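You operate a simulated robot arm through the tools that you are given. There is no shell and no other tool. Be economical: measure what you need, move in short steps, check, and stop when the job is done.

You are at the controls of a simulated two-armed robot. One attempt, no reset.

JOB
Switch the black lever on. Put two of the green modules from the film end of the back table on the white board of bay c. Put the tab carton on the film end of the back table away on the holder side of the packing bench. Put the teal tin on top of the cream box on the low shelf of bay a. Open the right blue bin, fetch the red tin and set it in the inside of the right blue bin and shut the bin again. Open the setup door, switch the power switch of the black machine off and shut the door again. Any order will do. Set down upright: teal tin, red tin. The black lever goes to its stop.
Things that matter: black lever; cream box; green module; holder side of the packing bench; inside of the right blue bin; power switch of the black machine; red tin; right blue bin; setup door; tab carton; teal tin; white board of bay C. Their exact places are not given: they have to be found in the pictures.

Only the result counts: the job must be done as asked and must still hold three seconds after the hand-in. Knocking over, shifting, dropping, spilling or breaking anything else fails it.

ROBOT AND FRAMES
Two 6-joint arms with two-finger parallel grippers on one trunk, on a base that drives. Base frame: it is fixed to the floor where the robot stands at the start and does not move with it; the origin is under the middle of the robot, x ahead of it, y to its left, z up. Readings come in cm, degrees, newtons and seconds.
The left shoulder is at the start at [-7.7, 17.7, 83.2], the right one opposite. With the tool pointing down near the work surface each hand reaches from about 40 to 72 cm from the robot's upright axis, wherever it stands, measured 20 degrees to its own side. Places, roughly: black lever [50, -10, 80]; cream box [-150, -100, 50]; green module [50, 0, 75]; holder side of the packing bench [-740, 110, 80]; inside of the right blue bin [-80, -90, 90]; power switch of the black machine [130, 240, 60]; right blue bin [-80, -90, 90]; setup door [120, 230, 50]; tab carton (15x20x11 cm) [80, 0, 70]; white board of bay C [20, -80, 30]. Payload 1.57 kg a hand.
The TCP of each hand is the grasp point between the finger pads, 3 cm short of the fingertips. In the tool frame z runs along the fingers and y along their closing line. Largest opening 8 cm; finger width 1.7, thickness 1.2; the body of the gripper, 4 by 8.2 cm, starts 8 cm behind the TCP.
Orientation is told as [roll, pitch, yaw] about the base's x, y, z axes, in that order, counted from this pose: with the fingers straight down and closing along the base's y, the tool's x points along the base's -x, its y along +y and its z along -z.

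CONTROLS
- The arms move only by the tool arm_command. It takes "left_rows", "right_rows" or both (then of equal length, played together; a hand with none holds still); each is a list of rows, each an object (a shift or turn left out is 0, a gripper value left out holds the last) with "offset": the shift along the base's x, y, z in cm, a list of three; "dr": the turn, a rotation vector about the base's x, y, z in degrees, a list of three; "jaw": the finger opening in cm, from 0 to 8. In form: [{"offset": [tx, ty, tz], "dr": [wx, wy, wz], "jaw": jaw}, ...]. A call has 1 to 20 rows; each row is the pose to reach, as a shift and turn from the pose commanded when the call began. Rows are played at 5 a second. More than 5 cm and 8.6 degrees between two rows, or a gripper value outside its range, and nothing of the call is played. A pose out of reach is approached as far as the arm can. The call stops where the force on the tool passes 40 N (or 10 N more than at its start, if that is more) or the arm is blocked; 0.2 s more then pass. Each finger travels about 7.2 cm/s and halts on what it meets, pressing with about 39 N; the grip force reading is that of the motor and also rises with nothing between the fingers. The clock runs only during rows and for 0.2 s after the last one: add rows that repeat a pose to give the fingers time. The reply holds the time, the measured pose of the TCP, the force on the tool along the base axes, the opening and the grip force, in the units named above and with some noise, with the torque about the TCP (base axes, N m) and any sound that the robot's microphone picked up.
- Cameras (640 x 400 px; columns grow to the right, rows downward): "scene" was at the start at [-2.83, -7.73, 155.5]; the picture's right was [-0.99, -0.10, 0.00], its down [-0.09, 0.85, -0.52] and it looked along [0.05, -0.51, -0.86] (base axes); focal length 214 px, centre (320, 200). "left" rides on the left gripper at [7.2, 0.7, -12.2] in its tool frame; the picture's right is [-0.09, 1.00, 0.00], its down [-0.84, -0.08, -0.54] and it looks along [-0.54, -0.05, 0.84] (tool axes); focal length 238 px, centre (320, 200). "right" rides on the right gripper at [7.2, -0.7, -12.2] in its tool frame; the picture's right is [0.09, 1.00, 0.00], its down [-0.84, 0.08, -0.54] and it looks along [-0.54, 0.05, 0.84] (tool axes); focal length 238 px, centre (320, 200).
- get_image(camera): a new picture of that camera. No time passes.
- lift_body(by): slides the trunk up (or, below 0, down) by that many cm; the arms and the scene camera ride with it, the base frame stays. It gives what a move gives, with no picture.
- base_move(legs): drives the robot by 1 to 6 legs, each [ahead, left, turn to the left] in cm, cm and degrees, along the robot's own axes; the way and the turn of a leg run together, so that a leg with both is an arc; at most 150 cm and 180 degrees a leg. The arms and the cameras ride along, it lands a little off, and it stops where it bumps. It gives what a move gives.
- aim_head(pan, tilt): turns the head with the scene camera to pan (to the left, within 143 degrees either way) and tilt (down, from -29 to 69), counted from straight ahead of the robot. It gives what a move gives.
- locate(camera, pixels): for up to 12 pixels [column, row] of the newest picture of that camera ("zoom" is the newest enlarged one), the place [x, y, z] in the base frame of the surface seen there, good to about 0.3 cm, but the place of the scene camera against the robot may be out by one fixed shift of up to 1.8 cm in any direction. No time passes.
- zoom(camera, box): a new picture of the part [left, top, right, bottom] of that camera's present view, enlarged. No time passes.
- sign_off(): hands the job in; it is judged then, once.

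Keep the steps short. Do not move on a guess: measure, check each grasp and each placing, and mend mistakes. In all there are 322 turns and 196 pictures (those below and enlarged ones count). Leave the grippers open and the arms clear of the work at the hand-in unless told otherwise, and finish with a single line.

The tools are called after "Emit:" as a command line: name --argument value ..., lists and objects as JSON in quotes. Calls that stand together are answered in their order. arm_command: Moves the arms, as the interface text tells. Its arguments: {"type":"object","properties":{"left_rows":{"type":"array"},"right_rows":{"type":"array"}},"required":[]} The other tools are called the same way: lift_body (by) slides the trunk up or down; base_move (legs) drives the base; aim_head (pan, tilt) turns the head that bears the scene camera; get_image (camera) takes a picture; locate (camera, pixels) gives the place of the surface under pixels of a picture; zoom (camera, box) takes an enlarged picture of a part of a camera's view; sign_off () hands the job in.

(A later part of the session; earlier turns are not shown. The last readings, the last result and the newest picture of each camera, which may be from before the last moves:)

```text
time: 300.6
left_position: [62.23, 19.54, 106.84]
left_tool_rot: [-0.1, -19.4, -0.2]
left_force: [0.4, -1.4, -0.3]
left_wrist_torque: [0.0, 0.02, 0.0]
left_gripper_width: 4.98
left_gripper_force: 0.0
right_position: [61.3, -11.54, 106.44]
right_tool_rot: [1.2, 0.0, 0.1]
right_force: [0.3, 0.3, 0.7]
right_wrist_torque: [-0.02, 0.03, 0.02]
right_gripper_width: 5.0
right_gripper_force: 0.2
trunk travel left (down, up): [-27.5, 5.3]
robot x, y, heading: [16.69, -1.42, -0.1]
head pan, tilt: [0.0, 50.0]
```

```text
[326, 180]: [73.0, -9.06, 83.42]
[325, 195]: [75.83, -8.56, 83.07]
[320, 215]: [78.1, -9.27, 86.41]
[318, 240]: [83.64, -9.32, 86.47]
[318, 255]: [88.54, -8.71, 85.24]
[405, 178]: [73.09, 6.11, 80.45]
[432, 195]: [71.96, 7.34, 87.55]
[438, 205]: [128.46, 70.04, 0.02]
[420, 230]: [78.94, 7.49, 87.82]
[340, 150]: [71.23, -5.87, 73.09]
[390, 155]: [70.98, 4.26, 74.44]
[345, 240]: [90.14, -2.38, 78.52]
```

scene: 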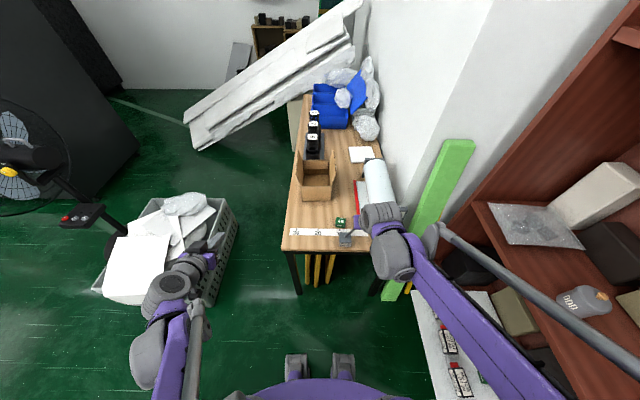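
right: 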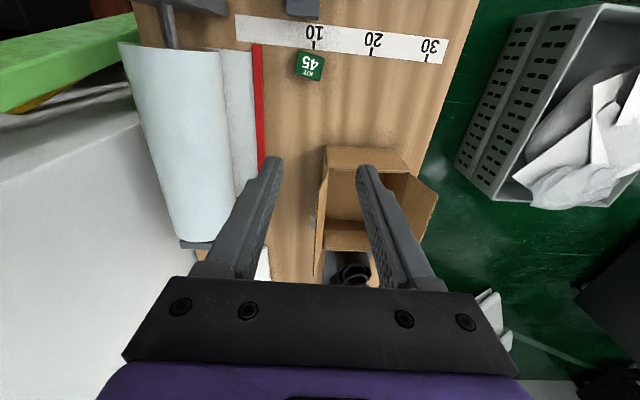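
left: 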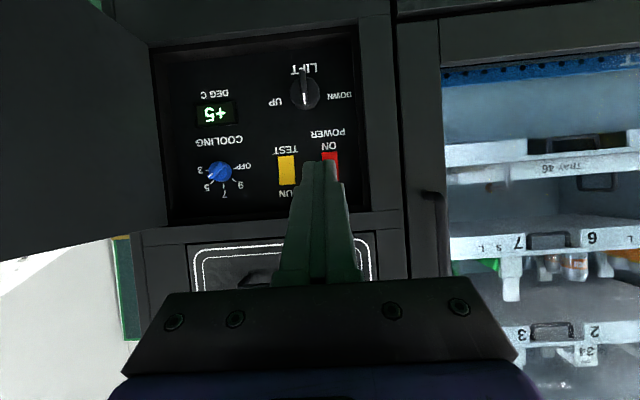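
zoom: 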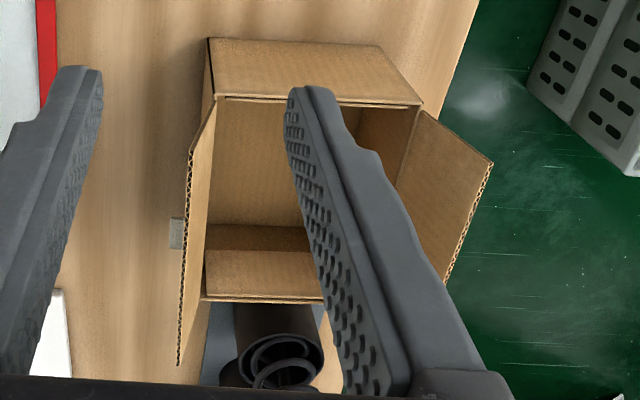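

Tabs: right at y≈-9.1, left at y≈7 (z 85). I bring both hands over them.

Emit:
arm_command --right_rows '[{"offset": [3.2, 0.4, -2], "dr": [-1.2, 0, 0]}, {"offset": [6.4, 0.8, -4], "dr": [-1.2, 0, 0]}, {"offset": [9.6, 1.2, -6], "dr": [-1.2, 0, 0]}, {"offset": [12.8, 1.6, -8], "dr": [-1.2, 0, 0]}, {"offset": [16, 2, -10.5], "dr": [-1.2, 0, 0]}, {"offset": [19.2, 2.4, -13], "dr": [-1.2, 0, 0]}, {"offset": [19.2, 2.4, -13], "dr": [-1.2, 0, 0]}]' --left_rows '[{"offset": [3, -2, -1.5], "dr": [0, 5, 0]}, {"offset": [6, -4, -3], "dr": [0, 10, 0]}, {"offset": [9, -6, -5], "dr": [0, 15, 0]}, {"offset": [12, -8.2, -7], "dr": [0, 19.4, 0]}, {"offset": [15, -10.4, -10], "dr": [0, 19.4, 0]}, {"offset": [18.3, -12.4, -13], "dr": [0, 19.4, 0]}, {"offset": [18.3, -12.4, -13], "dr": [0, 19.4, 0]}]'

Emit:
get_image --camera "right"

Emit:
get_image --camera "left"

```text
time: 302.2
left_position: [80.38, 7.27, 94.05]
left_tool_rot: [-0.3, -0.1, -0.2]
left_force: [-0.7, 0.0, -0.5]
left_wrist_torque: [0.02, -0.01, 0.02]
left_gripper_width: 4.96
left_gripper_force: 0.0
right_position: [80.35, -9.28, 93.57]
right_tool_rot: [0.1, -0.1, 0.2]
right_force: [-0.1, 0.0, 1.0]
right_wrist_torque: [-0.03, -0.01, -0.02]
right_gripper_width: 5.01
right_gripper_force: 0.1
trunk travel left (down, up): [-27.5, 5.3]
robot x, y, heading: [17.09, -1.17, -0.1]
head pan, tilt: [0.0, 50.0]
```

```text
51 pictures are left
```

right: 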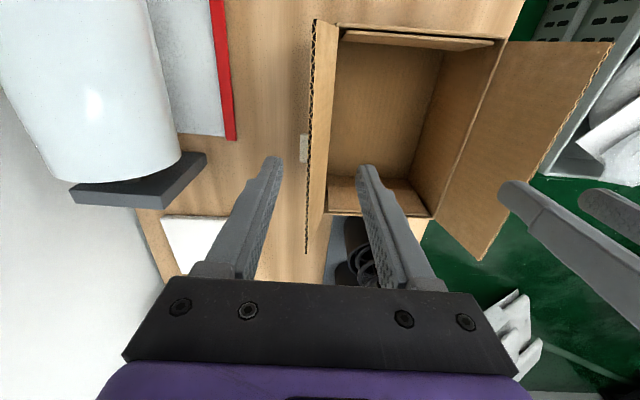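

```text
50 pictures are left
```

left: 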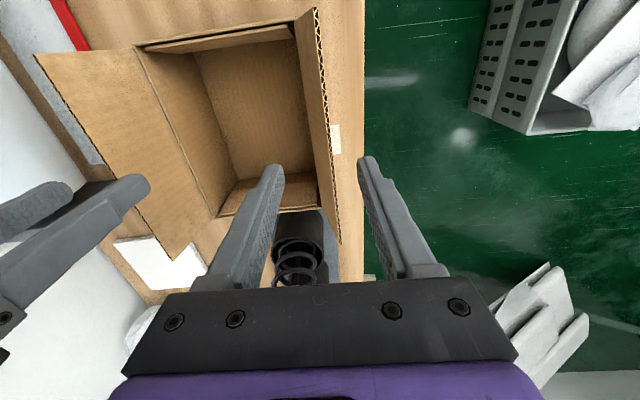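

Both hands straddle the tabs. I lower 8.5 cm and close.

Emit:
arm_command --right_rows '[{"offset": [0, 0, -4]}, {"offset": [0, 0.1, -7]}, {"offset": [0, 0.2, -8.6]}, {"offset": [0, 0.2, -8.6], "jaw": 0}, {"offset": [0, 0.2, -8.6], "jaw": 0}, {"offset": [0, 0.2, -8.6], "jaw": 0}, {"offset": [0, 0.2, -8.6], "jaw": 0}, {"offset": [0, 0.2, -8.6], "jaw": 0}]' --left_rows '[{"offset": [0, 0, -4]}, {"offset": [0, -0.1, -7]}, {"offset": [0, -0.2, -9]}, {"offset": [0, -0.2, -9], "jaw": 0}, {"offset": [0, -0.2, -9], "jaw": 0}, {"offset": [0, -0.2, -9], "jaw": 0}, {"offset": [0, -0.2, -9], "jaw": 0}, {"offset": [0, -0.2, -9], "jaw": 0}]'

Emit:
get_image --camera "scene"

```text
time: 304.0
left_position: [80.47, 7.21, 84.89]
left_tool_rot: [0.0, -0.2, -0.1]
left_force: [6.4, 22.6, -0.3]
left_wrist_torque: [0.76, -0.07, 0.67]
left_gripper_width: 2.02
left_gripper_force: 34.2
right_position: [80.45, -9.18, 84.93]
right_tool_rot: [-0.1, 0.0, 0.1]
right_force: [-5.7, -22.7, 0.1]
right_wrist_torque: [-0.71, 0.09, 0.32]
right_gripper_width: 2.08
right_gripper_force: 34.8
trunk travel left (down, up): [-27.5, 5.3]
robot x, y, heading: [17.24, -1.15, -0.2]
head pan, tilt: [0.0, 50.0]
```

```text
49 pictures are left
```

scene: 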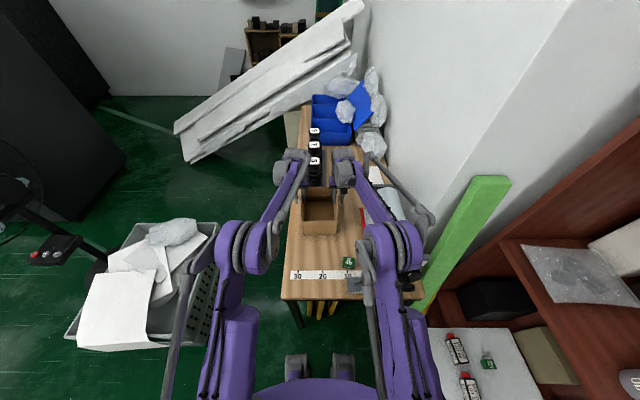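

Gripped, but the tabs lean ~10° outward giving 22 N sideways. I align the hands with the tab slope and relax sideways.

Emit:
arm_command --left_rows '[{"offset": [0, 0.3, 0], "dr": [-4, 0, 0]}, {"offset": [0, 0.6, 0], "dr": [-8, 0, 0]}, {"offset": [0, 0.7, 0], "dr": [-11, 0, 0]}, {"offset": [0, 0.7, 0], "dr": [-11, 0, 0]}]' --right_rows '[{"offset": [0, -0.3, 0], "dr": [4, 0, 0]}, {"offset": [0, -0.6, 0], "dr": [8, 0, 0]}, {"offset": [0, -0.7, 0], "dr": [11, 0, 0]}, {"offset": [0, -0.7, 0], "dr": [11, 0, 0]}]'

```text
time: 305.0
left_position: [80.38, 7.7, 85.0]
left_tool_rot: [-11.1, -0.2, -0.2]
left_force: [6.4, 22.0, -0.2]
left_wrist_torque: [0.69, -0.15, 0.68]
left_gripper_width: 1.99
left_gripper_force: 34.2
right_position: [80.42, -9.72, 84.91]
right_tool_rot: [10.9, -0.1, 0.1]
right_force: [-5.2, -22.1, 0.0]
right_wrist_torque: [-0.65, 0.11, 0.37]
right_gripper_width: 2.04
right_gripper_force: 34.3
trunk travel left (down, up): [-27.5, 5.3]
robot x, y, heading: [16.85, -1.24, -0.2]
head pan, tilt: [0.0, 50.0]
```

Forces unchanged; a finger may press only one side. I look at both hands' pictures.

Emit:
get_image --camera "left"

Emit:
get_image --camera "right"

```text
48 pictures are left
```

left: 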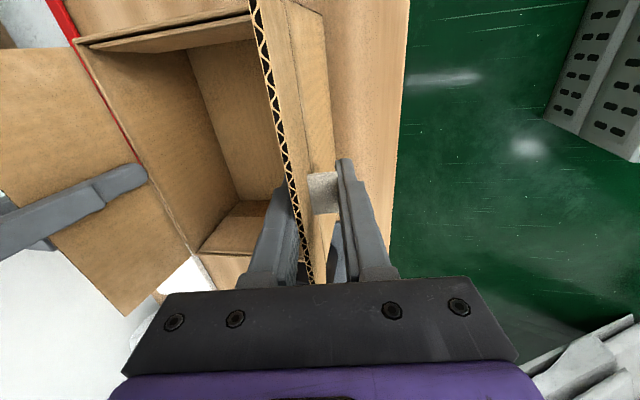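

```text
47 pictures are left
```

right: 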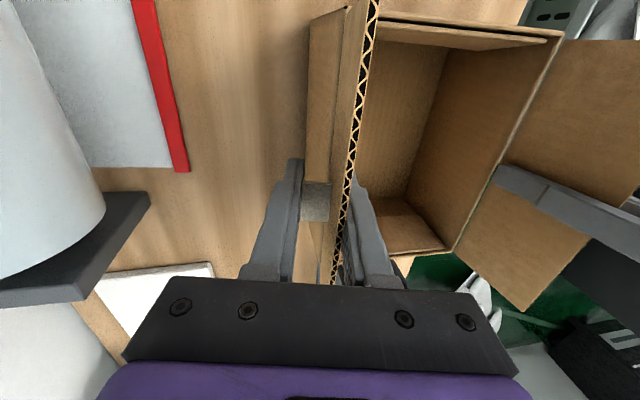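

I see a grey grip tab on each outer wall; the pinch should be lower, across wall and tab. I measure the tab heights.

Emit:
locate --camera "left" --pixels '[[322, 180], [325, 205], [318, 160], [320, 120], [300, 60], [285, 60], [330, 178]]'

Emit:
locate --camera "right" --pixels '[[316, 190], [315, 215], [325, 120], [350, 120], [310, 185]]'

```text
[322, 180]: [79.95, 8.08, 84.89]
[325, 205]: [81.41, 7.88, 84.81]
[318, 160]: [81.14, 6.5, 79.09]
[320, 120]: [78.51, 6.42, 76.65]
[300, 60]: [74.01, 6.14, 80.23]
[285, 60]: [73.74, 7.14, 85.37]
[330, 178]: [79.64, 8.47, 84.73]
```

```text
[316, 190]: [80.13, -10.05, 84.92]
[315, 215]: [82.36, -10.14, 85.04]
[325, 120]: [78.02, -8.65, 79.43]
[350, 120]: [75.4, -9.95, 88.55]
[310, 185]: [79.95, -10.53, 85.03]
```

The tab blocks reach z≈85 outside the walls. I regrip 3 cm lower, hands vertical, so wall and tab are pinched together.

Emit:
arm_command --left_rows '[{"offset": [0, 0, 0], "jaw": 5}, {"offset": [0, 0, 0], "dr": [4, 0, 0], "jaw": 5}, {"offset": [0, -0.3, 0], "dr": [11, 0, 0]}, {"offset": [0, -0.6, -1.5], "dr": [11, 0, 0]}, {"offset": [0, -0.6, -3.3], "dr": [11, 0, 0]}, {"offset": [0, -0.6, -3.3], "dr": [11, 0, 0], "jaw": 0}, {"offset": [0, -0.6, -3.3], "dr": [11, 0, 0], "jaw": 0}, {"offset": [0, -0.6, -3.3], "dr": [11, 0, 0], "jaw": 0}, {"offset": [0, -0.6, -3.3], "dr": [11, 0, 0], "jaw": 0}]' --right_rows '[{"offset": [0, 0, 0], "jaw": 5}, {"offset": [0, 0, 0], "dr": [-4, 0, 0], "jaw": 5}, {"offset": [0, 0.2, 0], "dr": [-11, 0, 0]}, {"offset": [0, 0.4, -1.5], "dr": [-11, 0, 0]}, {"offset": [0, 0.4, -3.3], "dr": [-11, 0, 0]}, {"offset": [0, 0.4, -3.3], "dr": [-11, 0, 0], "jaw": 0}, {"offset": [0, 0.4, -3.3], "dr": [-11, 0, 0], "jaw": 0}, {"offset": [0, 0.4, -3.3], "dr": [-11, 0, 0], "jaw": 0}, {"offset": [0, 0.4, -3.3], "dr": [-11, 0, 0], "jaw": 0}]'

```text
time: 307.0
left_position: [80.41, 7.13, 81.77]
left_tool_rot: [-0.2, -0.3, -0.1]
left_force: [6.2, 1.6, -0.6]
left_wrist_torque: [-0.26, 0.38, 0.59]
left_gripper_width: 2.07
left_gripper_force: 34.4
right_position: [80.37, -9.26, 81.83]
right_tool_rot: [0.1, 0.0, 0.1]
right_force: [-5.7, -0.6, 0.0]
right_wrist_torque: [0.26, -0.36, 0.36]
right_gripper_width: 2.1
right_gripper_force: 34.4
trunk travel left (down, up): [-27.5, 5.3]
robot x, y, heading: [16.74, -1.15, -0.2]
head pan, tilt: [0.0, 50.0]
```

Forces are balanced now. I lift 3 cm and check.

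Emit:
arm_command --left_rows '[{"offset": [0, 0, 1]}, {"offset": [0, 0, 2]}, {"offset": [0, 0, 3]}, {"offset": [0, 0, 3]}]' --right_rows '[{"offset": [0, 0, 1]}, {"offset": [0, 0, 2]}, {"offset": [0, 0, 3]}, {"offset": [0, 0, 3]}]'

Emit:
zoom --camera "scene" --box '[260, 130, 380, 260]'

Emit:
locate --camera "zoom" --pixels '[[230, 340], [380, 340], [300, 320], [300, 330], [300, 260], [300, 280]]'

```text
time: 308.0
left_position: [80.43, 7.1, 84.69]
left_tool_rot: [-0.2, -0.2, -0.2]
left_force: [6.6, 1.1, -1.1]
left_wrist_torque: [-0.19, -0.13, 0.66]
left_gripper_width: 2.05
left_gripper_force: 34.1
right_position: [80.44, -9.16, 84.64]
right_tool_rot: [0.1, 0.1, 0.2]
right_force: [-6.2, -0.7, 0.5]
right_wrist_torque: [0.3, 0.16, 0.42]
right_gripper_width: 2.09
right_gripper_force: 34.5
trunk travel left (down, up): [-27.5, 5.3]
robot x, y, heading: [16.65, -0.94, -0.0]
head pan, tilt: [0.0, 50.0]
```

```text
3.08 times, centred on (320, 195) of scene
```

zoom: 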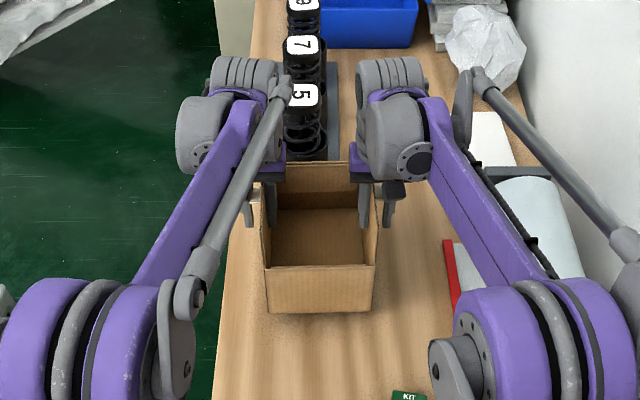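

```text
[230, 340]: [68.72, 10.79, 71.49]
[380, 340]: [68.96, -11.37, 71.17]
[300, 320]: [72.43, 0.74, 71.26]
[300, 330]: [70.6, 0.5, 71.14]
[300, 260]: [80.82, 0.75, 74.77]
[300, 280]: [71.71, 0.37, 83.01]
```

It rises with the hands. I lift to clear the table objects.

Emit:
arm_command --left_rows '[{"offset": [0, 0, 3]}, {"offset": [0, 0, 6]}, {"offset": [0, 0, 9]}, {"offset": [0, 0, 12]}, {"offset": [0, 0, 15]}, {"offset": [0, 0, 18]}, {"offset": [0, 0, 20]}]' --right_rows '[{"offset": [0, 0, 3]}, {"offset": [0, 0, 6]}, {"offset": [0, 0, 9]}, {"offset": [0, 0, 12]}, {"offset": [0, 0, 15]}, {"offset": [0, 0, 18]}, {"offset": [0, 0, 20]}]'

Emit:
get_image --camera "scene"

```text
time: 309.6
left_position: [80.26, 7.06, 104.6]
left_tool_rot: [-0.3, -0.1, -0.3]
left_force: [5.7, -4.1, 1.1]
left_wrist_torque: [-0.4, 0.39, 0.57]
left_gripper_width: 2.04
left_gripper_force: 34.5
right_position: [80.14, -9.27, 104.61]
right_tool_rot: [0.1, 0.0, 0.2]
right_force: [-5.0, 4.2, -1.2]
right_wrist_torque: [0.19, -0.41, 0.3]
right_gripper_width: 2.08
right_gripper_force: 34.0
trunk travel left (down, up): [-27.5, 5.3]
robot x, y, heading: [17.0, -1.55, -0.4]
head pan, tilt: [0.0, 50.0]
```

```text
45 pictures are left
```

scene: 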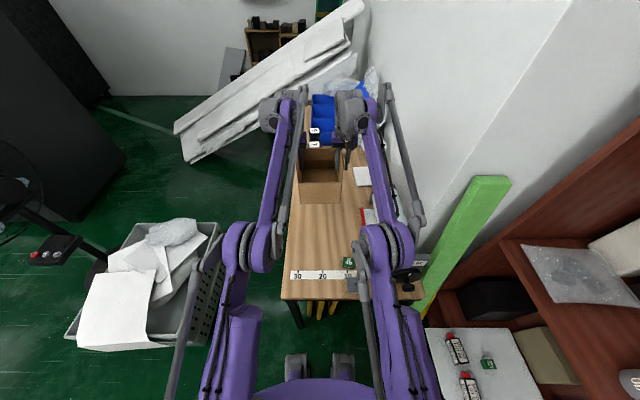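

I draw the carton closer to the body, then back away from the table.

Emit:
arm_command --left_rows '[{"offset": [-4, 0, 0]}, {"offset": [-8, 0, 0]}, {"offset": [-12, 0, 0]}, {"offset": [-16, 0, 0]}]' --right_rows '[{"offset": [-4, 0, 0]}, {"offset": [-8, 0, 0]}, {"offset": [-12, 0, 0]}, {"offset": [-16, 0, 0]}]'

Emit:
base_move --legs '[[-40, 0, 0]]'

Emit:
aim_head --pan 135 --tilt 15

Emit:
get_image --camera "scene"

```text
time: 310.6
left_position: [64.33, 7.01, 104.76]
left_tool_rot: [-0.1, -0.2, -0.4]
left_force: [4.1, -6.2, 0.8]
left_wrist_torque: [-0.44, 0.11, 0.57]
left_gripper_width: 2.07
left_gripper_force: 34.3
right_position: [64.02, -9.28, 104.72]
right_tool_rot: [0.1, -0.1, 0.2]
right_force: [-6.0, 6.8, -1.7]
right_wrist_torque: [0.23, -0.2, 0.28]
right_gripper_width: 2.07
right_gripper_force: 34.2
trunk travel left (down, up): [-27.5, 5.3]
robot x, y, heading: [17.06, -1.3, -0.3]
head pan, tilt: [0.0, 50.0]
```

```text
time: 313.1
left_position: [24.75, 7.22, 104.61]
left_tool_rot: [-0.2, -0.2, -0.2]
left_force: [5.8, -8.2, 2.0]
left_wrist_torque: [-0.52, 0.05, 0.61]
left_gripper_width: 2.09
left_gripper_force: 34.6
right_position: [24.52, -9.12, 104.58]
right_tool_rot: [0.2, 0.0, 0.2]
right_force: [-4.8, 9.6, -2.2]
right_wrist_torque: [0.22, -0.07, 0.31]
right_gripper_width: 2.1
right_gripper_force: 34.2
trunk travel left (down, up): [-27.5, 5.3]
robot x, y, heading: [-23.18, -1.11, -0.2]
head pan, tilt: [0.0, 50.0]
```

```text
time: 315.2
left_position: [24.72, 7.19, 104.52]
left_tool_rot: [-0.2, -0.1, -0.3]
left_force: [5.1, -2.8, 0.2]
left_wrist_torque: [-0.34, -0.06, 0.63]
left_gripper_width: 2.05
left_gripper_force: 34.5
right_position: [24.62, -9.06, 104.55]
right_tool_rot: [0.0, 0.1, 0.2]
right_force: [-5.8, 1.4, -2.1]
right_wrist_torque: [0.2, 0.06, 0.34]
right_gripper_width: 2.05
right_gripper_force: 34.0
trunk travel left (down, up): [-27.5, 5.3]
robot x, y, heading: [-22.8, -1.2, -0.0]
head pan, tilt: [135.0, 15.0]
```

```text
44 pictures are left
```

scene: 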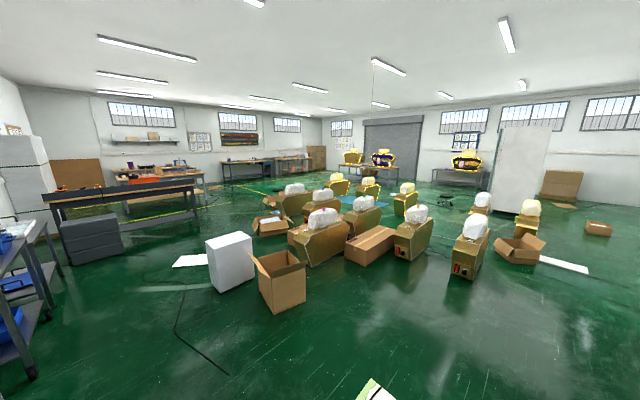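

Emit:
zoom --camera "scene" --box '[30, 120, 330, 280]'

Emit:
locate --camera "zoom" --pixels '[[180, 145], [290, 122], [350, 150], [50, 175], [60, 230], [330, 165], [400, 120], [380, 270], [490, 300], [500, 210], [300, 250], [250, 80]]'

```text
2.13 times, centred on (180, 200) of scene
```

zoom: 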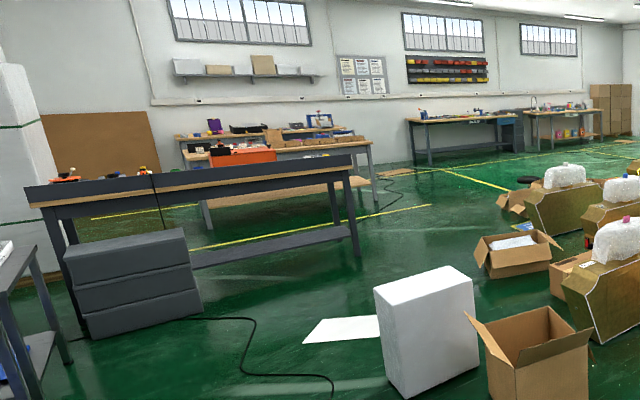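

```text
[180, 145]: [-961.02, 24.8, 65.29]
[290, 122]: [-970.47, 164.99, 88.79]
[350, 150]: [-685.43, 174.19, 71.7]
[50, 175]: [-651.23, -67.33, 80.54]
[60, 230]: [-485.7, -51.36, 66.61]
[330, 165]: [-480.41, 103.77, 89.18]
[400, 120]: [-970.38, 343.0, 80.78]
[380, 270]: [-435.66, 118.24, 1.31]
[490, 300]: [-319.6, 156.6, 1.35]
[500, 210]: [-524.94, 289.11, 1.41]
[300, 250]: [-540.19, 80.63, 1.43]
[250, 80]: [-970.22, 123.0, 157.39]
```

Emit:
locate --camera "scene" --pixels '[[212, 285], [250, 285], [265, 310], [305, 300], [180, 315], [225, 372], [65, 262], [122, 245], [30, 375], [60, 300], [195, 262], [270, 235]]'

```text
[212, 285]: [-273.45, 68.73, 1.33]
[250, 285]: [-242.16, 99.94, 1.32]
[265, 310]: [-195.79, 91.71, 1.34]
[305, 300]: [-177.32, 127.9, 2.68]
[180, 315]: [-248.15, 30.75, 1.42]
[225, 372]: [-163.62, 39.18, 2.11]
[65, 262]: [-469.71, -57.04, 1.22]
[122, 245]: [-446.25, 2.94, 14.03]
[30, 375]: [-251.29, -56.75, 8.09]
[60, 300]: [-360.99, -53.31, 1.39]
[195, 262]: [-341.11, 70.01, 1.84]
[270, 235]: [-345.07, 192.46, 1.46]
```

Route: turn around, go west along y≈0, then northwest past the dark bench. First legs.

Emit:
base_move --legs '[[0, 0, 180], [140, 0, 0], [135, 0, 0]]'

Emit:
aim_head --pan -10 --tilt 20

Emit:
get_image --camera "scene"

```text
time: 335.9
left_position: [-347.01, -4.68, 104.65]
left_tool_rot: [-0.2, -0.2, 178.3]
left_force: [-4.3, 4.4, 0.8]
left_wrist_torque: [0.38, -0.09, 0.55]
left_gripper_width: 2.04
left_gripper_force: 34.0
right_position: [-346.48, 11.52, 104.72]
right_tool_rot: [0.1, 0.0, 178.8]
right_force: [4.8, -4.8, -1.8]
right_wrist_torque: [-0.22, 0.05, 0.19]
right_gripper_width: 2.07
right_gripper_force: 34.0
trunk travel left (down, up): [-27.5, 5.3]
robot x, y, heading: [-298.9, 2.4, 178.7]
head pan, tilt: [135.0, 15.0]
```

```text
time: 338.2
left_position: [-347.05, -4.87, 104.67]
left_tool_rot: [-0.2, -0.2, 178.3]
left_force: [-5.3, 1.6, 0.1]
left_wrist_torque: [0.33, -0.03, 0.56]
left_gripper_width: 2.09
left_gripper_force: 33.9
right_position: [-346.5, 11.69, 104.71]
right_tool_rot: [0.2, 0.0, 178.7]
right_force: [4.7, -1.0, -1.4]
right_wrist_torque: [-0.18, -0.03, 0.23]
right_gripper_width: 2.08
right_gripper_force: 33.8
trunk travel left (down, up): [-27.5, 5.3]
robot x, y, heading: [-299.19, 2.68, 178.6]
head pan, tilt: [-10.0, 20.0]
```

```text
42 pictures are left
```

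scene: 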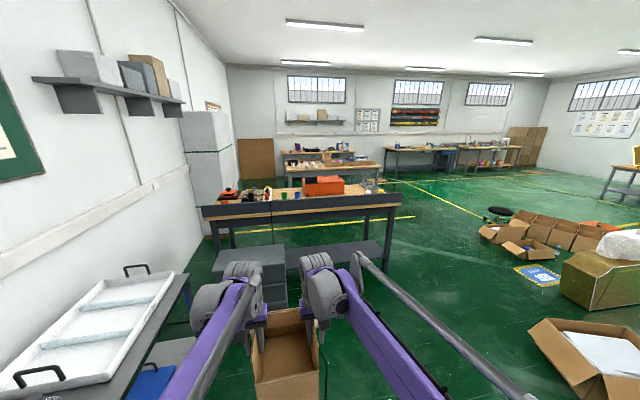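

Emit:
zoom --camera "scene" --box '[190, 130, 420, 260]'

Emit:
locate --camera "scene" --pixels '[[210, 208], [400, 195], [395, 265], [285, 165], [375, 172], [375, 195], [290, 180], [330, 182], [405, 215], [480, 230], [530, 270], [440, 290]]'

```text
2.78 times, centred on (305, 195) of scene
```

zoom: 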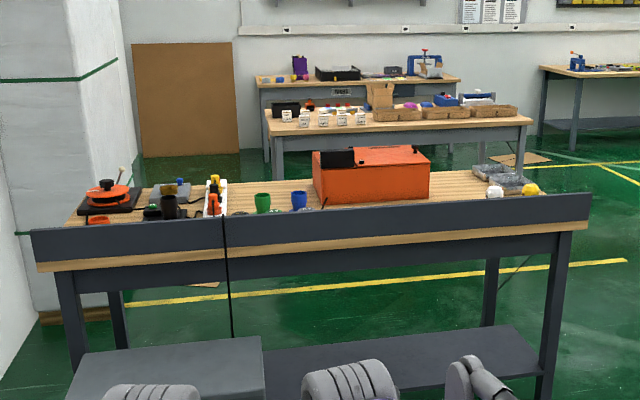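

```text
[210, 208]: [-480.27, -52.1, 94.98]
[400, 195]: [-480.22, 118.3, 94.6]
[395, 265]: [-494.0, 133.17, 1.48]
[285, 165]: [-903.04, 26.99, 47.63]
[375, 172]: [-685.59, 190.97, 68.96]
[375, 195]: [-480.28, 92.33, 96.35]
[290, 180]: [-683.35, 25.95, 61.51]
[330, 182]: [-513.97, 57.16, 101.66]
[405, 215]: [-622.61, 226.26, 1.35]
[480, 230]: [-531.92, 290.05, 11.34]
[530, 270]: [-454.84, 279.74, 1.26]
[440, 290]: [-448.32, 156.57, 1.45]
```

Emit:
locate --camera "scene" --pixels '[[535, 325], [555, 380], [590, 395], [600, 330], [565, 290], [490, 240], [540, 285], [450, 340], [500, 380]]'

```text
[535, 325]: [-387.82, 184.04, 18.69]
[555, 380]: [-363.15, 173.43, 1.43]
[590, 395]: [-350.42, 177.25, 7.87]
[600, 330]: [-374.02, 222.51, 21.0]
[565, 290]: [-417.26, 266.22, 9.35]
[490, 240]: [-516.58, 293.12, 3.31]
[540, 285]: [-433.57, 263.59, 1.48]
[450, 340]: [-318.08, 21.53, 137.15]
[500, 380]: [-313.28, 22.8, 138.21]
```

I drive northwest (heading ≈132.5°) past the dark bench's corner, then west.

Emit:
base_move --legs '[[0, 0, -46], [130, 0, 0], [122, 0, 0], [0, 0, 47]]'

Emit:
aim_head --pan 15 --tilt 25

Emit:
get_image --camera "scene"

```text
time: 354.8
left_position: [-518.45, 179.67, 104.57]
left_tool_rot: [-0.3, -0.2, 179.9]
left_force: [-4.0, 2.7, 0.3]
left_wrist_torque: [0.34, -0.02, 0.52]
left_gripper_width: 2.05
left_gripper_force: 34.1
right_position: [-518.28, 195.96, 104.63]
right_tool_rot: [0.1, 0.1, -179.6]
right_force: [2.9, -2.2, -0.5]
right_wrist_torque: [-0.2, 0.0, 0.09]
right_gripper_width: 2.07
right_gripper_force: 33.9
trunk travel left (down, up): [-27.5, 5.3]
robot x, y, heading: [-470.94, 187.96, -180.0]
head pan, tilt: [-10.0, 20.0]
```

```text
time: 355.7
left_position: [-518.54, 179.63, 104.73]
left_tool_rot: [-0.2, -0.2, 180.0]
left_force: [-3.5, 0.5, 0.8]
left_wrist_torque: [0.35, -0.14, 0.49]
left_gripper_width: 2.03
left_gripper_force: 33.9
right_position: [-518.3, 195.9, 104.47]
right_tool_rot: [0.1, 0.1, -179.7]
right_force: [3.6, -0.3, -1.4]
right_wrist_torque: [-0.22, 0.12, 0.1]
right_gripper_width: 2.09
right_gripper_force: 33.8
trunk travel left (down, up): [-27.5, 5.3]
robot x, y, heading: [-471.22, 187.96, -180.0]
head pan, tilt: [15.0, 25.0]
```

```text
40 pictures are left
```

scene: 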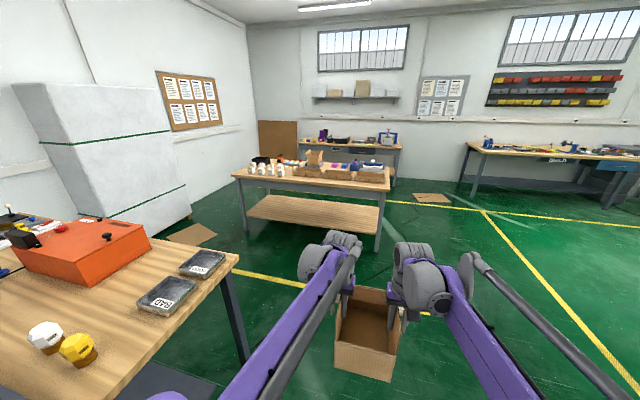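

Emit:
zoom --camera "scene" --box '[225, 120, 405, 220]'

Emit:
locate --camera "scene" --pixels '[[238, 258], [235, 178], [385, 192], [380, 185], [310, 186], [262, 175], [315, 160], [345, 170], [375, 172], [385, 245], [300, 165]]'

```text
3.56 times, centred on (315, 170) of scene
```

zoom: 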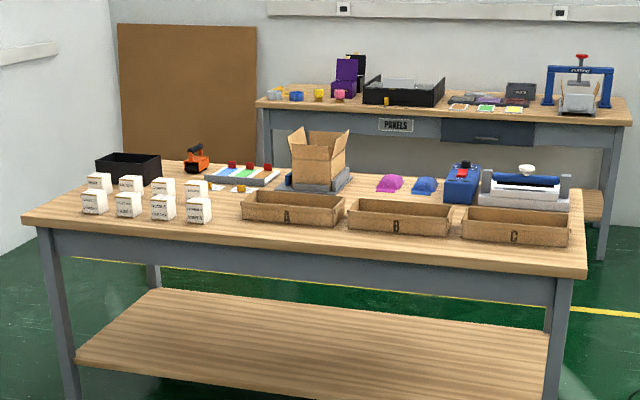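

```text
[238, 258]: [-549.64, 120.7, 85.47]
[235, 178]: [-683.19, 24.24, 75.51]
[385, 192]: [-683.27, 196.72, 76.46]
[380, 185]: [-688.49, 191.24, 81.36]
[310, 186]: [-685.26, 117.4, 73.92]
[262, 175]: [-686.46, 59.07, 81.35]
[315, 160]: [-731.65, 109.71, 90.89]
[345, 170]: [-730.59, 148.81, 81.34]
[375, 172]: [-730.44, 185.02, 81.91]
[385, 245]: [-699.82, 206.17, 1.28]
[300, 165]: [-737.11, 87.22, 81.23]
```

The packing bench is full of things; a grey holder with a carton stands at [-732, 110]. I go closer for a view from above.

Emit:
base_move --legs '[[136, 0, 0], [0, 75, 0]]'

Emit:
aim_head --pan 0 --tilt 35

Emit:
get_image --camera "scene"

```text
time: 369.1
left_position: [-655.13, 106.0, 104.66]
left_tool_rot: [-0.2, -0.3, 179.5]
left_force: [-3.1, 1.3, 0.0]
left_wrist_torque: [0.29, -0.07, 0.47]
left_gripper_width: 2.05
left_gripper_force: 33.9
right_position: [-654.85, 122.18, 104.6]
right_tool_rot: [0.0, 0.0, 179.9]
right_force: [2.1, -1.4, -2.1]
right_wrist_torque: [-0.21, 0.0, 0.03]
right_gripper_width: 2.08
right_gripper_force: 34.0
trunk travel left (down, up): [-27.5, 5.3]
robot x, y, heading: [-607.32, 114.2, 179.4]
head pan, tilt: [15.0, 25.0]
```

```text
time: 369.8
left_position: [-655.15, 105.92, 104.68]
left_tool_rot: [-0.2, -0.2, 179.5]
left_force: [-3.3, 0.5, 0.3]
left_wrist_torque: [0.28, -0.2, 0.47]
left_gripper_width: 2.03
left_gripper_force: 33.8
right_position: [-654.81, 122.24, 104.62]
right_tool_rot: [0.1, 0.0, 179.8]
right_force: [3.3, -0.1, -1.2]
right_wrist_torque: [-0.18, 0.14, 0.02]
right_gripper_width: 2.03
right_gripper_force: 34.7
trunk travel left (down, up): [-27.5, 5.3]
robot x, y, heading: [-607.43, 114.02, 179.5]
head pan, tilt: [0.0, 35.0]
```

```text
38 pictures are left
```

scene: 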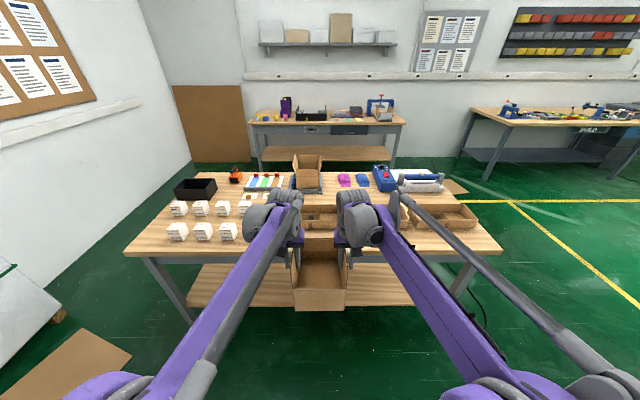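

Emit:
zoom --camera "scene" --box '[120, 140, 480, 270]'

Emit:
locate --camera "zoom" --pixels '[[230, 60], [400, 55], [310, 75], [345, 80], [400, 75], [380, 75], [260, 75], [580, 75], [130, 55], [330, 60], [350, 95], [430, 80]]'

```text
1.78 times, centred on (300, 205) of scene
```

zoom: 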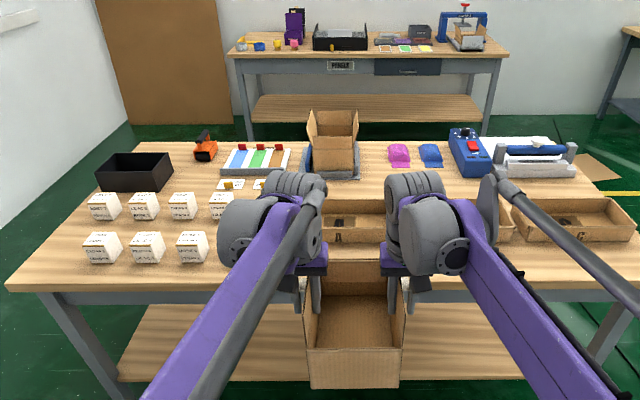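

```text
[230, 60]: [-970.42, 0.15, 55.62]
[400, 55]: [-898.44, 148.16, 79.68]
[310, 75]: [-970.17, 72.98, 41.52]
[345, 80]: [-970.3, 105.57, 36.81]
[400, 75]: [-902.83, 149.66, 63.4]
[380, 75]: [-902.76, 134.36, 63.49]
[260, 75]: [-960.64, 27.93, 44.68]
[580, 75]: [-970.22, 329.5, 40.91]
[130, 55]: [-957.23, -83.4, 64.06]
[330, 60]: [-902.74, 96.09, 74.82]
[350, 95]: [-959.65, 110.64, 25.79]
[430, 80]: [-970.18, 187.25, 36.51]
```

Emit:
locate --camera "zoom" --pixels '[[400, 144], [300, 178], [360, 178], [330, 150], [400, 166], [432, 166], [400, 185], [350, 200], [350, 240], [470, 165], [285, 170], [265, 188]]'

Emit:
aim_head --pan 0 --tilt 52

Emit:
get_image --camera "scene"

```text
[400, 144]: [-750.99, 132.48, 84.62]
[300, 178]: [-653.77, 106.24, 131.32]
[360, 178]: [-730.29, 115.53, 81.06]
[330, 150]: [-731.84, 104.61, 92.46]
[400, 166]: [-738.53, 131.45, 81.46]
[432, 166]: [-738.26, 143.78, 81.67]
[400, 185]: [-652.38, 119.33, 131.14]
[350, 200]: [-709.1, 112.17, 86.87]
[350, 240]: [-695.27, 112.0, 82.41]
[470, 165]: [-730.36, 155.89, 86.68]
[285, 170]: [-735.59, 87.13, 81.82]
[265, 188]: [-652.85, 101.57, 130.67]
```

```text
time: 370.6
left_position: [-654.86, 105.99, 104.61]
left_tool_rot: [-0.1, -0.2, 179.4]
left_force: [-3.4, 0.8, 0.5]
left_wrist_torque: [0.3, 0.13, 0.49]
left_gripper_width: 2.06
left_gripper_force: 33.5
right_position: [-654.76, 122.32, 104.65]
right_tool_rot: [0.0, 0.0, 179.8]
right_force: [3.8, 0.1, -0.9]
right_wrist_torque: [-0.19, -0.1, 0.05]
right_gripper_width: 2.07
right_gripper_force: 34.2
trunk travel left (down, up): [-27.5, 5.3]
robot x, y, heading: [-607.55, 114.08, 179.8]
head pan, tilt: [0.0, 52.0]
```

```text
36 pictures are left
```

scene: 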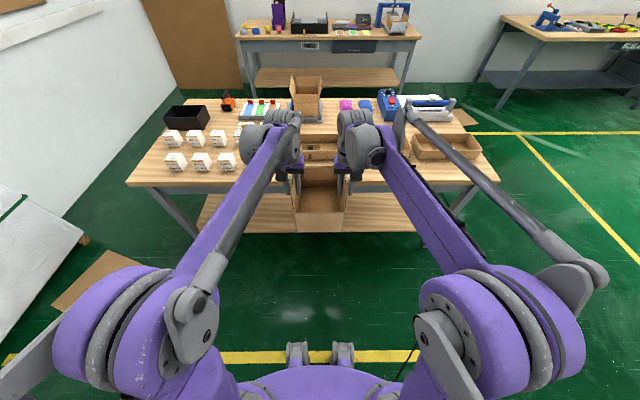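

Emit:
zoom --camera "scene" --box '[225, 65, 405, 165]'

Emit:
locate --camera "zoom" --pixels '[[240, 195], [345, 195], [235, 170], [340, 215], [400, 215], [400, 190], [350, 165], [440, 130], [500, 155], [620, 200], [425, 155], [300, 230]]'

```text
3.56 times, centred on (315, 115) of scene
```

zoom: 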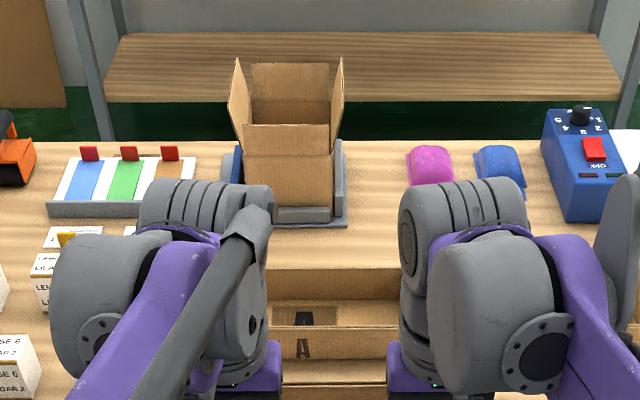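

```text
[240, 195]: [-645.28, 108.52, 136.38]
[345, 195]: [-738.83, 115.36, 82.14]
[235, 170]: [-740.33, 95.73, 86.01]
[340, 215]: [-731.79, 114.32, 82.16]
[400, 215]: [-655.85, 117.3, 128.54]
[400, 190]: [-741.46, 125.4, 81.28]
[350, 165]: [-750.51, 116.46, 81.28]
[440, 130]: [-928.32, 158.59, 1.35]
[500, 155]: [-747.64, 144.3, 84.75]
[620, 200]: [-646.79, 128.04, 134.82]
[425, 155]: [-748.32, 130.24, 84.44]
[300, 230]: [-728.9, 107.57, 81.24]
```

Emit:
locate --camera "zoom" --pixels '[[330, 222], [330, 245], [330, 262], [330, 270], [330, 300], [330, 308], [330, 330], [390, 262], [285, 262], [530, 200], [590, 220], [95, 240]]'

```text
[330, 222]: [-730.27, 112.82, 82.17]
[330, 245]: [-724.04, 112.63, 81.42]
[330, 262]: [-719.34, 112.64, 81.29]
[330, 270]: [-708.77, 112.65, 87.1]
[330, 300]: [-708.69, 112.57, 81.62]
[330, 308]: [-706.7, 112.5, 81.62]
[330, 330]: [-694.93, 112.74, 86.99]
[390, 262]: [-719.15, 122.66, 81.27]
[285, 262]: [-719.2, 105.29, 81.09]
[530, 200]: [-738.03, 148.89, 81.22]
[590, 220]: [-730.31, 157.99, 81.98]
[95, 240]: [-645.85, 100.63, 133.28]
```

Free bench area right beside the holder: x -711..-738, y 119..150 (box A's rear edge is -709, holder to y 116). I place the carton centred at about [-725, 131]. Shift right 17 cm and drive 46 cm ahead.

Emit:
base_move --legs '[[0, -17, 0], [46, 0, 0]]'

Emit:
get_image --camera "scene"

```text
time: 375.2
left_position: [-701.3, 123.28, 104.53]
left_tool_rot: [-0.2, -0.2, 179.4]
left_force: [-4.1, 0.8, 0.6]
left_wrist_torque: [0.29, -0.08, 0.45]
left_gripper_width: 2.05
left_gripper_force: 34.6
right_position: [-701.16, 139.85, 104.66]
right_tool_rot: [0.1, 0.0, 179.7]
right_force: [3.5, -0.5, -0.7]
right_wrist_torque: [-0.22, 0.03, 0.04]
right_gripper_width: 2.06
right_gripper_force: 34.2
trunk travel left (down, up): [-27.5, 5.3]
robot x, y, heading: [-653.9, 131.35, 179.7]
head pan, tilt: [0.0, 52.0]
```

```text
34 pictures are left
```

scene: 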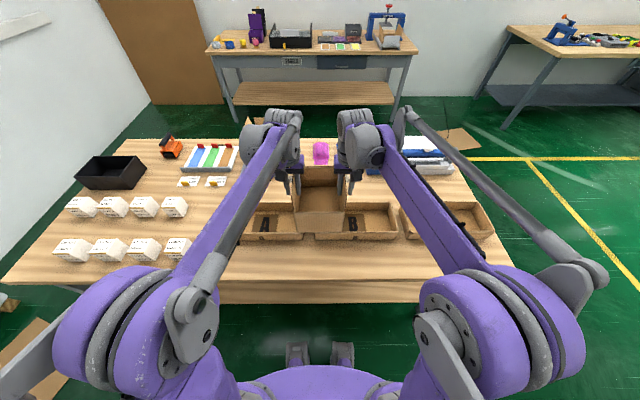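

Emit:
zoom --camera "scene" --box '[230, 110, 430, 250]'

Emit:
locate --camera "zoom" --pixels '[[290, 145], [290, 165], [220, 160], [390, 130], [380, 190], [390, 310], [390, 300], [150, 285], [285, 175], [130, 310], [405, 180], [560, 180]]'

Emit:
get_image --camera "left"

```text
2.86 times, centred on (330, 180) of scene
```

zoom: 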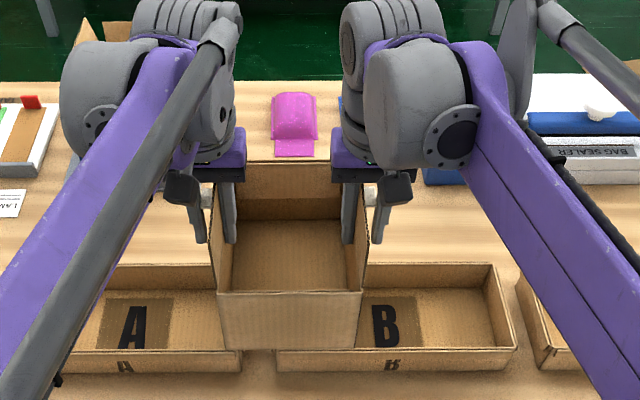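

```text
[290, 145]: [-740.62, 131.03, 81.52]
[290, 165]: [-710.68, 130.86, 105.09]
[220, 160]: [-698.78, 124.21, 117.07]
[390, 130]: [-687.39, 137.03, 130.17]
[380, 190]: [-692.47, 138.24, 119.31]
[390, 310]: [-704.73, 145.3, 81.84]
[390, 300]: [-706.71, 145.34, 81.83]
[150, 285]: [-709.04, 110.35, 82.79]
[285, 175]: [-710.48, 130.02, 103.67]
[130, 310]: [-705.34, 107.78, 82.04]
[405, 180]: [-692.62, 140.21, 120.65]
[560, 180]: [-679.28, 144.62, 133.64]
```

```text
32 pictures are left
```

left: 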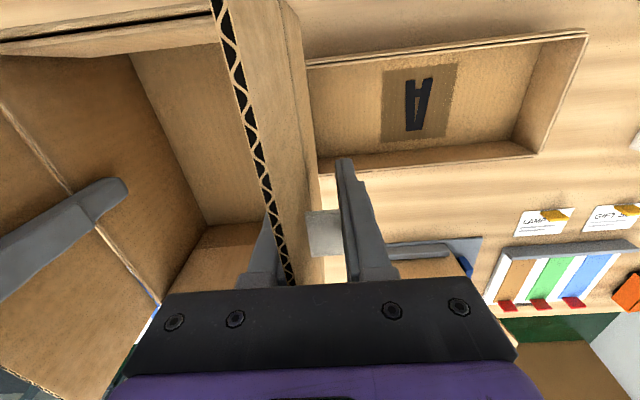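

The brim of the pink item is at x≈-740 and box B's rear at -709. I extend 22.5 cm forward at height, then check.

Emit:
arm_command --left_rows '[{"offset": [-4, 0, 0]}, {"offset": [-8, 0, 0]}, {"offset": [-12, 0, 0]}, {"offset": [-16, 0, 0]}, {"offset": [-20, 0, 0]}, {"offset": [-22.6, 0, 0]}, {"offset": [-22.6, 0, 0]}]' --right_rows '[{"offset": [-4, 0, 0]}, {"offset": [-8, 0, 0]}, {"offset": [-12, 0, 0]}, {"offset": [-16, 0, 0]}, {"offset": [-20, 0, 0]}, {"offset": [-22.6, 0, 0]}, {"offset": [-22.6, 0, 0]}]'

Emit:
get_image --camera "left"

Emit:
get_image --camera "right"

```text
time: 376.8
left_position: [-718.37, 123.36, 102.21]
left_tool_rot: [-0.7, -0.2, 179.1]
left_force: [-2.9, 38.1, -10.6]
left_wrist_torque: [0.14, -0.13, 0.37]
left_gripper_width: 2.11
left_gripper_force: 34.1
left hand out of reach, approached as far as the arm can: row 5, 6, 7
right_position: [-718.35, 139.8, 101.66]
right_tool_rot: [0.6, 0.0, -180.0]
right_force: [2.0, -38.6, 8.9]
right_wrist_torque: [-1.42, 0.16, 0.05]
right_gripper_width: 2.11
right_gripper_force: 34.2
right hand out of reach, approached as far as the arm can: row 4, 5, 6, 7
trunk travel left (down, up): [-27.5, 5.3]
robot x, y, heading: [-653.66, 131.39, 179.9]
head pan, tilt: [0.0, 52.0]
```

```text
31 pictures are left
```

left: 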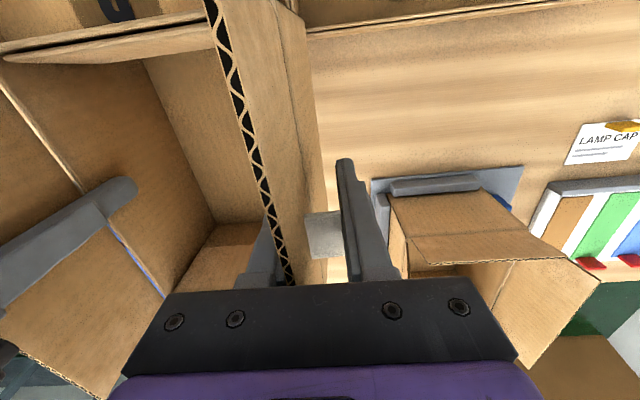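

```text
30 pictures are left
```

right: 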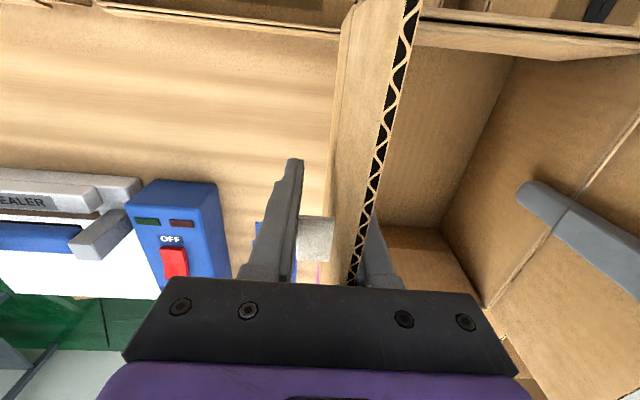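

Reach ends here at this height. I first relieve the arms, then raise the trunk 5 cm and drive 2.5 cm closer.

Emit:
arm_command --left_rows '[{"offset": [3, 0, -1]}, {"offset": [6.4, 0, -2]}, {"offset": [6.6, 0, -2]}]' --right_rows '[{"offset": [3, 0, -1]}, {"offset": [6.4, 0, -2]}, {"offset": [6.6, 0, -2]}]'

Emit:
lift_body --by 5

Emit:
base_move --legs '[[2.5, 0, 0]]'

```text
time: 377.6
left_position: [-711.73, 123.25, 100.23]
left_tool_rot: [-0.7, -0.1, 179.2]
left_force: [-4.7, 45.4, -10.7]
left_wrist_torque: [0.11, -0.15, 0.48]
left_gripper_width: 2.1
left_gripper_force: 34.3
right_position: [-711.67, 139.66, 99.61]
right_tool_rot: [0.9, 0.1, -179.9]
right_force: [3.6, -45.5, 9.5]
right_wrist_torque: [-1.53, 0.15, 0.21]
right_gripper_width: 2.11
right_gripper_force: 34.2
trunk travel left (down, up): [-27.5, 5.3]
robot x, y, heading: [-653.95, 131.69, 179.3]
head pan, tilt: [0.0, 52.0]
```

```text
time: 378.5
left_position: [-711.7, 123.18, 105.22]
left_tool_rot: [-0.8, 0.0, 179.1]
left_force: [-3.9, 47.9, -10.9]
left_wrist_torque: [0.14, 0.1, 0.48]
left_gripper_width: 2.1
left_gripper_force: 34.0
right_position: [-711.75, 139.61, 104.66]
right_tool_rot: [1.0, 0.0, -179.8]
right_force: [3.6, -48.8, 9.1]
right_wrist_torque: [-1.56, -0.05, 0.14]
right_gripper_width: 2.12
right_gripper_force: 34.7
trunk travel left (down, up): [-32.5, 0.3]
robot x, y, heading: [-653.95, 131.45, 179.8]
head pan, tilt: [0.0, 52.0]
```

```text
time: 379.3
left_position: [-713.78, 123.32, 105.16]
left_tool_rot: [-0.8, -0.2, 179.1]
left_force: [-3.4, 48.4, -10.6]
left_wrist_torque: [0.18, 0.03, 0.51]
left_gripper_width: 2.06
left_gripper_force: 33.8
right_position: [-713.7, 139.65, 104.74]
right_tool_rot: [0.9, 0.0, -179.8]
right_force: [2.9, -48.2, 10.1]
right_wrist_torque: [-1.54, 0.05, 0.13]
right_gripper_width: 2.11
right_gripper_force: 34.6
trunk travel left (down, up): [-32.5, 0.3]
robot x, y, heading: [-656.03, 131.53, 179.4]
head pan, tilt: [0.0, 52.0]
```

A sideways pull of 48 N between the hands has built up; I relax it by bringing the commands together slightly.

Emit:
arm_command --left_rows '[{"offset": [0, 0.15, -0.1]}, {"offset": [0, 0.3, -0.2]}, {"offset": [0, 0.3, -0.2]}]' --right_rows '[{"offset": [0, -0.15, 0.1]}, {"offset": [0, -0.3, 0.2]}, {"offset": [0, -0.3, 0.2]}]'

```text
time: 380.1
left_position: [-714.15, 123.18, 105.04]
left_tool_rot: [-0.6, -0.1, 179.3]
left_force: [-3.8, -23.9, -0.3]
left_wrist_torque: [-0.01, -0.03, 0.56]
left_gripper_width: 2.0
left_gripper_force: 34.4
right_position: [-714.14, 139.64, 104.86]
right_tool_rot: [0.7, 0.0, -179.9]
right_force: [3.3, 24.7, -0.4]
right_wrist_torque: [-0.02, 0.04, -0.04]
right_gripper_width: 2.07
right_gripper_force: 34.4
trunk travel left (down, up): [-32.5, 0.3]
robot x, y, heading: [-656.52, 131.41, 179.4]
head pan, tilt: [0.0, 52.0]
```

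Emit:
arm_command --left_rows '[{"offset": [0, -0.1, -1.5]}, {"offset": [0, -0.1, -3]}, {"offset": [0, -0.1, -5]}, {"offset": [-2, -0.1, -5]}, {"offset": [-4, -0.1, -5]}, {"offset": [-6, -0.1, -5]}, {"offset": [-7.7, -0.1, -5]}, {"offset": [-7.7, -0.1, -5]}]' --right_rows '[{"offset": [0, 0.1, -1.5]}, {"offset": [0, 0.1, -3]}, {"offset": [0, 0.1, -5]}, {"offset": [-2, 0.1, -5]}, {"offset": [-4, 0.1, -5]}, {"offset": [-6, 0.1, -5]}, {"offset": [-7.7, 0.1, -5]}, {"offset": [-7.7, 0.1, -5]}]'

Emit:
zoom --camera "scene" --box '[230, 110, 430, 250]'

```text
time: 381.9
left_position: [-721.76, 123.35, 100.15]
left_tool_rot: [-0.8, -0.1, 179.0]
left_force: [-2.9, -23.3, 0.2]
left_wrist_torque: [-0.02, -0.19, 0.54]
left_gripper_width: 2.04
left_gripper_force: 33.8
right_position: [-721.86, 139.57, 99.93]
right_tool_rot: [0.7, 0.1, -179.9]
right_force: [3.7, 22.6, -0.5]
right_wrist_torque: [0.03, 0.17, -0.06]
right_gripper_width: 2.08
right_gripper_force: 34.7
trunk travel left (down, up): [-32.5, 0.3]
robot x, y, heading: [-656.4, 131.46, 179.6]
head pan, tilt: [0.0, 52.0]
```

```text
2.86 times, centred on (330, 180) of scene
```

zoom: 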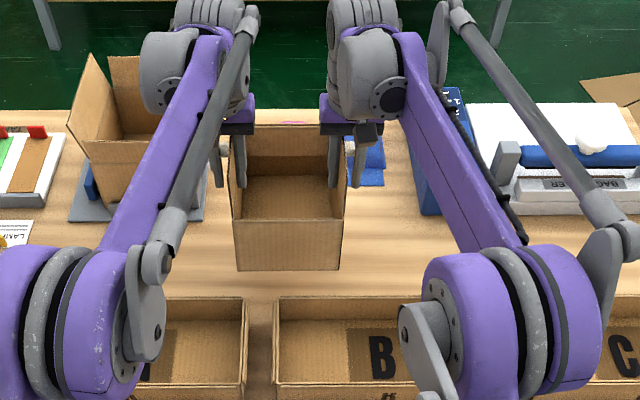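

Emit:
locate --camera "zoom" --pixels '[[365, 185], [355, 180], [375, 150], [205, 215], [290, 268], [240, 262], [345, 262], [320, 122], [290, 290], [260, 298], [430, 210]]'

Emit:
get_image --camera "right"

```text
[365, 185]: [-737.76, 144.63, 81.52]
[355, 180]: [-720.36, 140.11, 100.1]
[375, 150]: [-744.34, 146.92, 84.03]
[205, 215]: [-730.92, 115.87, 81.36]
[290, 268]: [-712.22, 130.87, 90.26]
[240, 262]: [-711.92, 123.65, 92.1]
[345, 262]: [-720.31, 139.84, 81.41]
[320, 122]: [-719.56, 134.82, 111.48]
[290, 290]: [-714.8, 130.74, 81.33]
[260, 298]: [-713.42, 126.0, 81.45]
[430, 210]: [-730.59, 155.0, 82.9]
```

```text
28 pictures are left
```

right: 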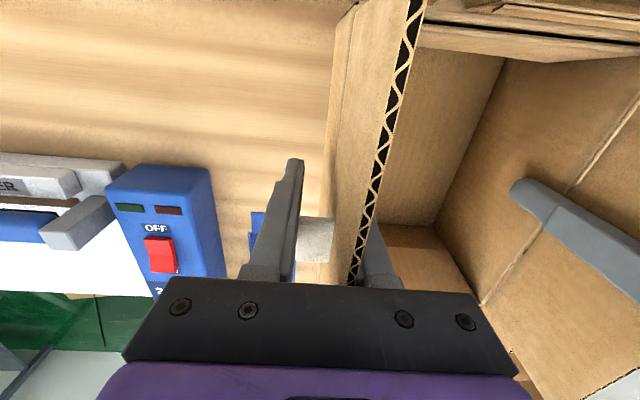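

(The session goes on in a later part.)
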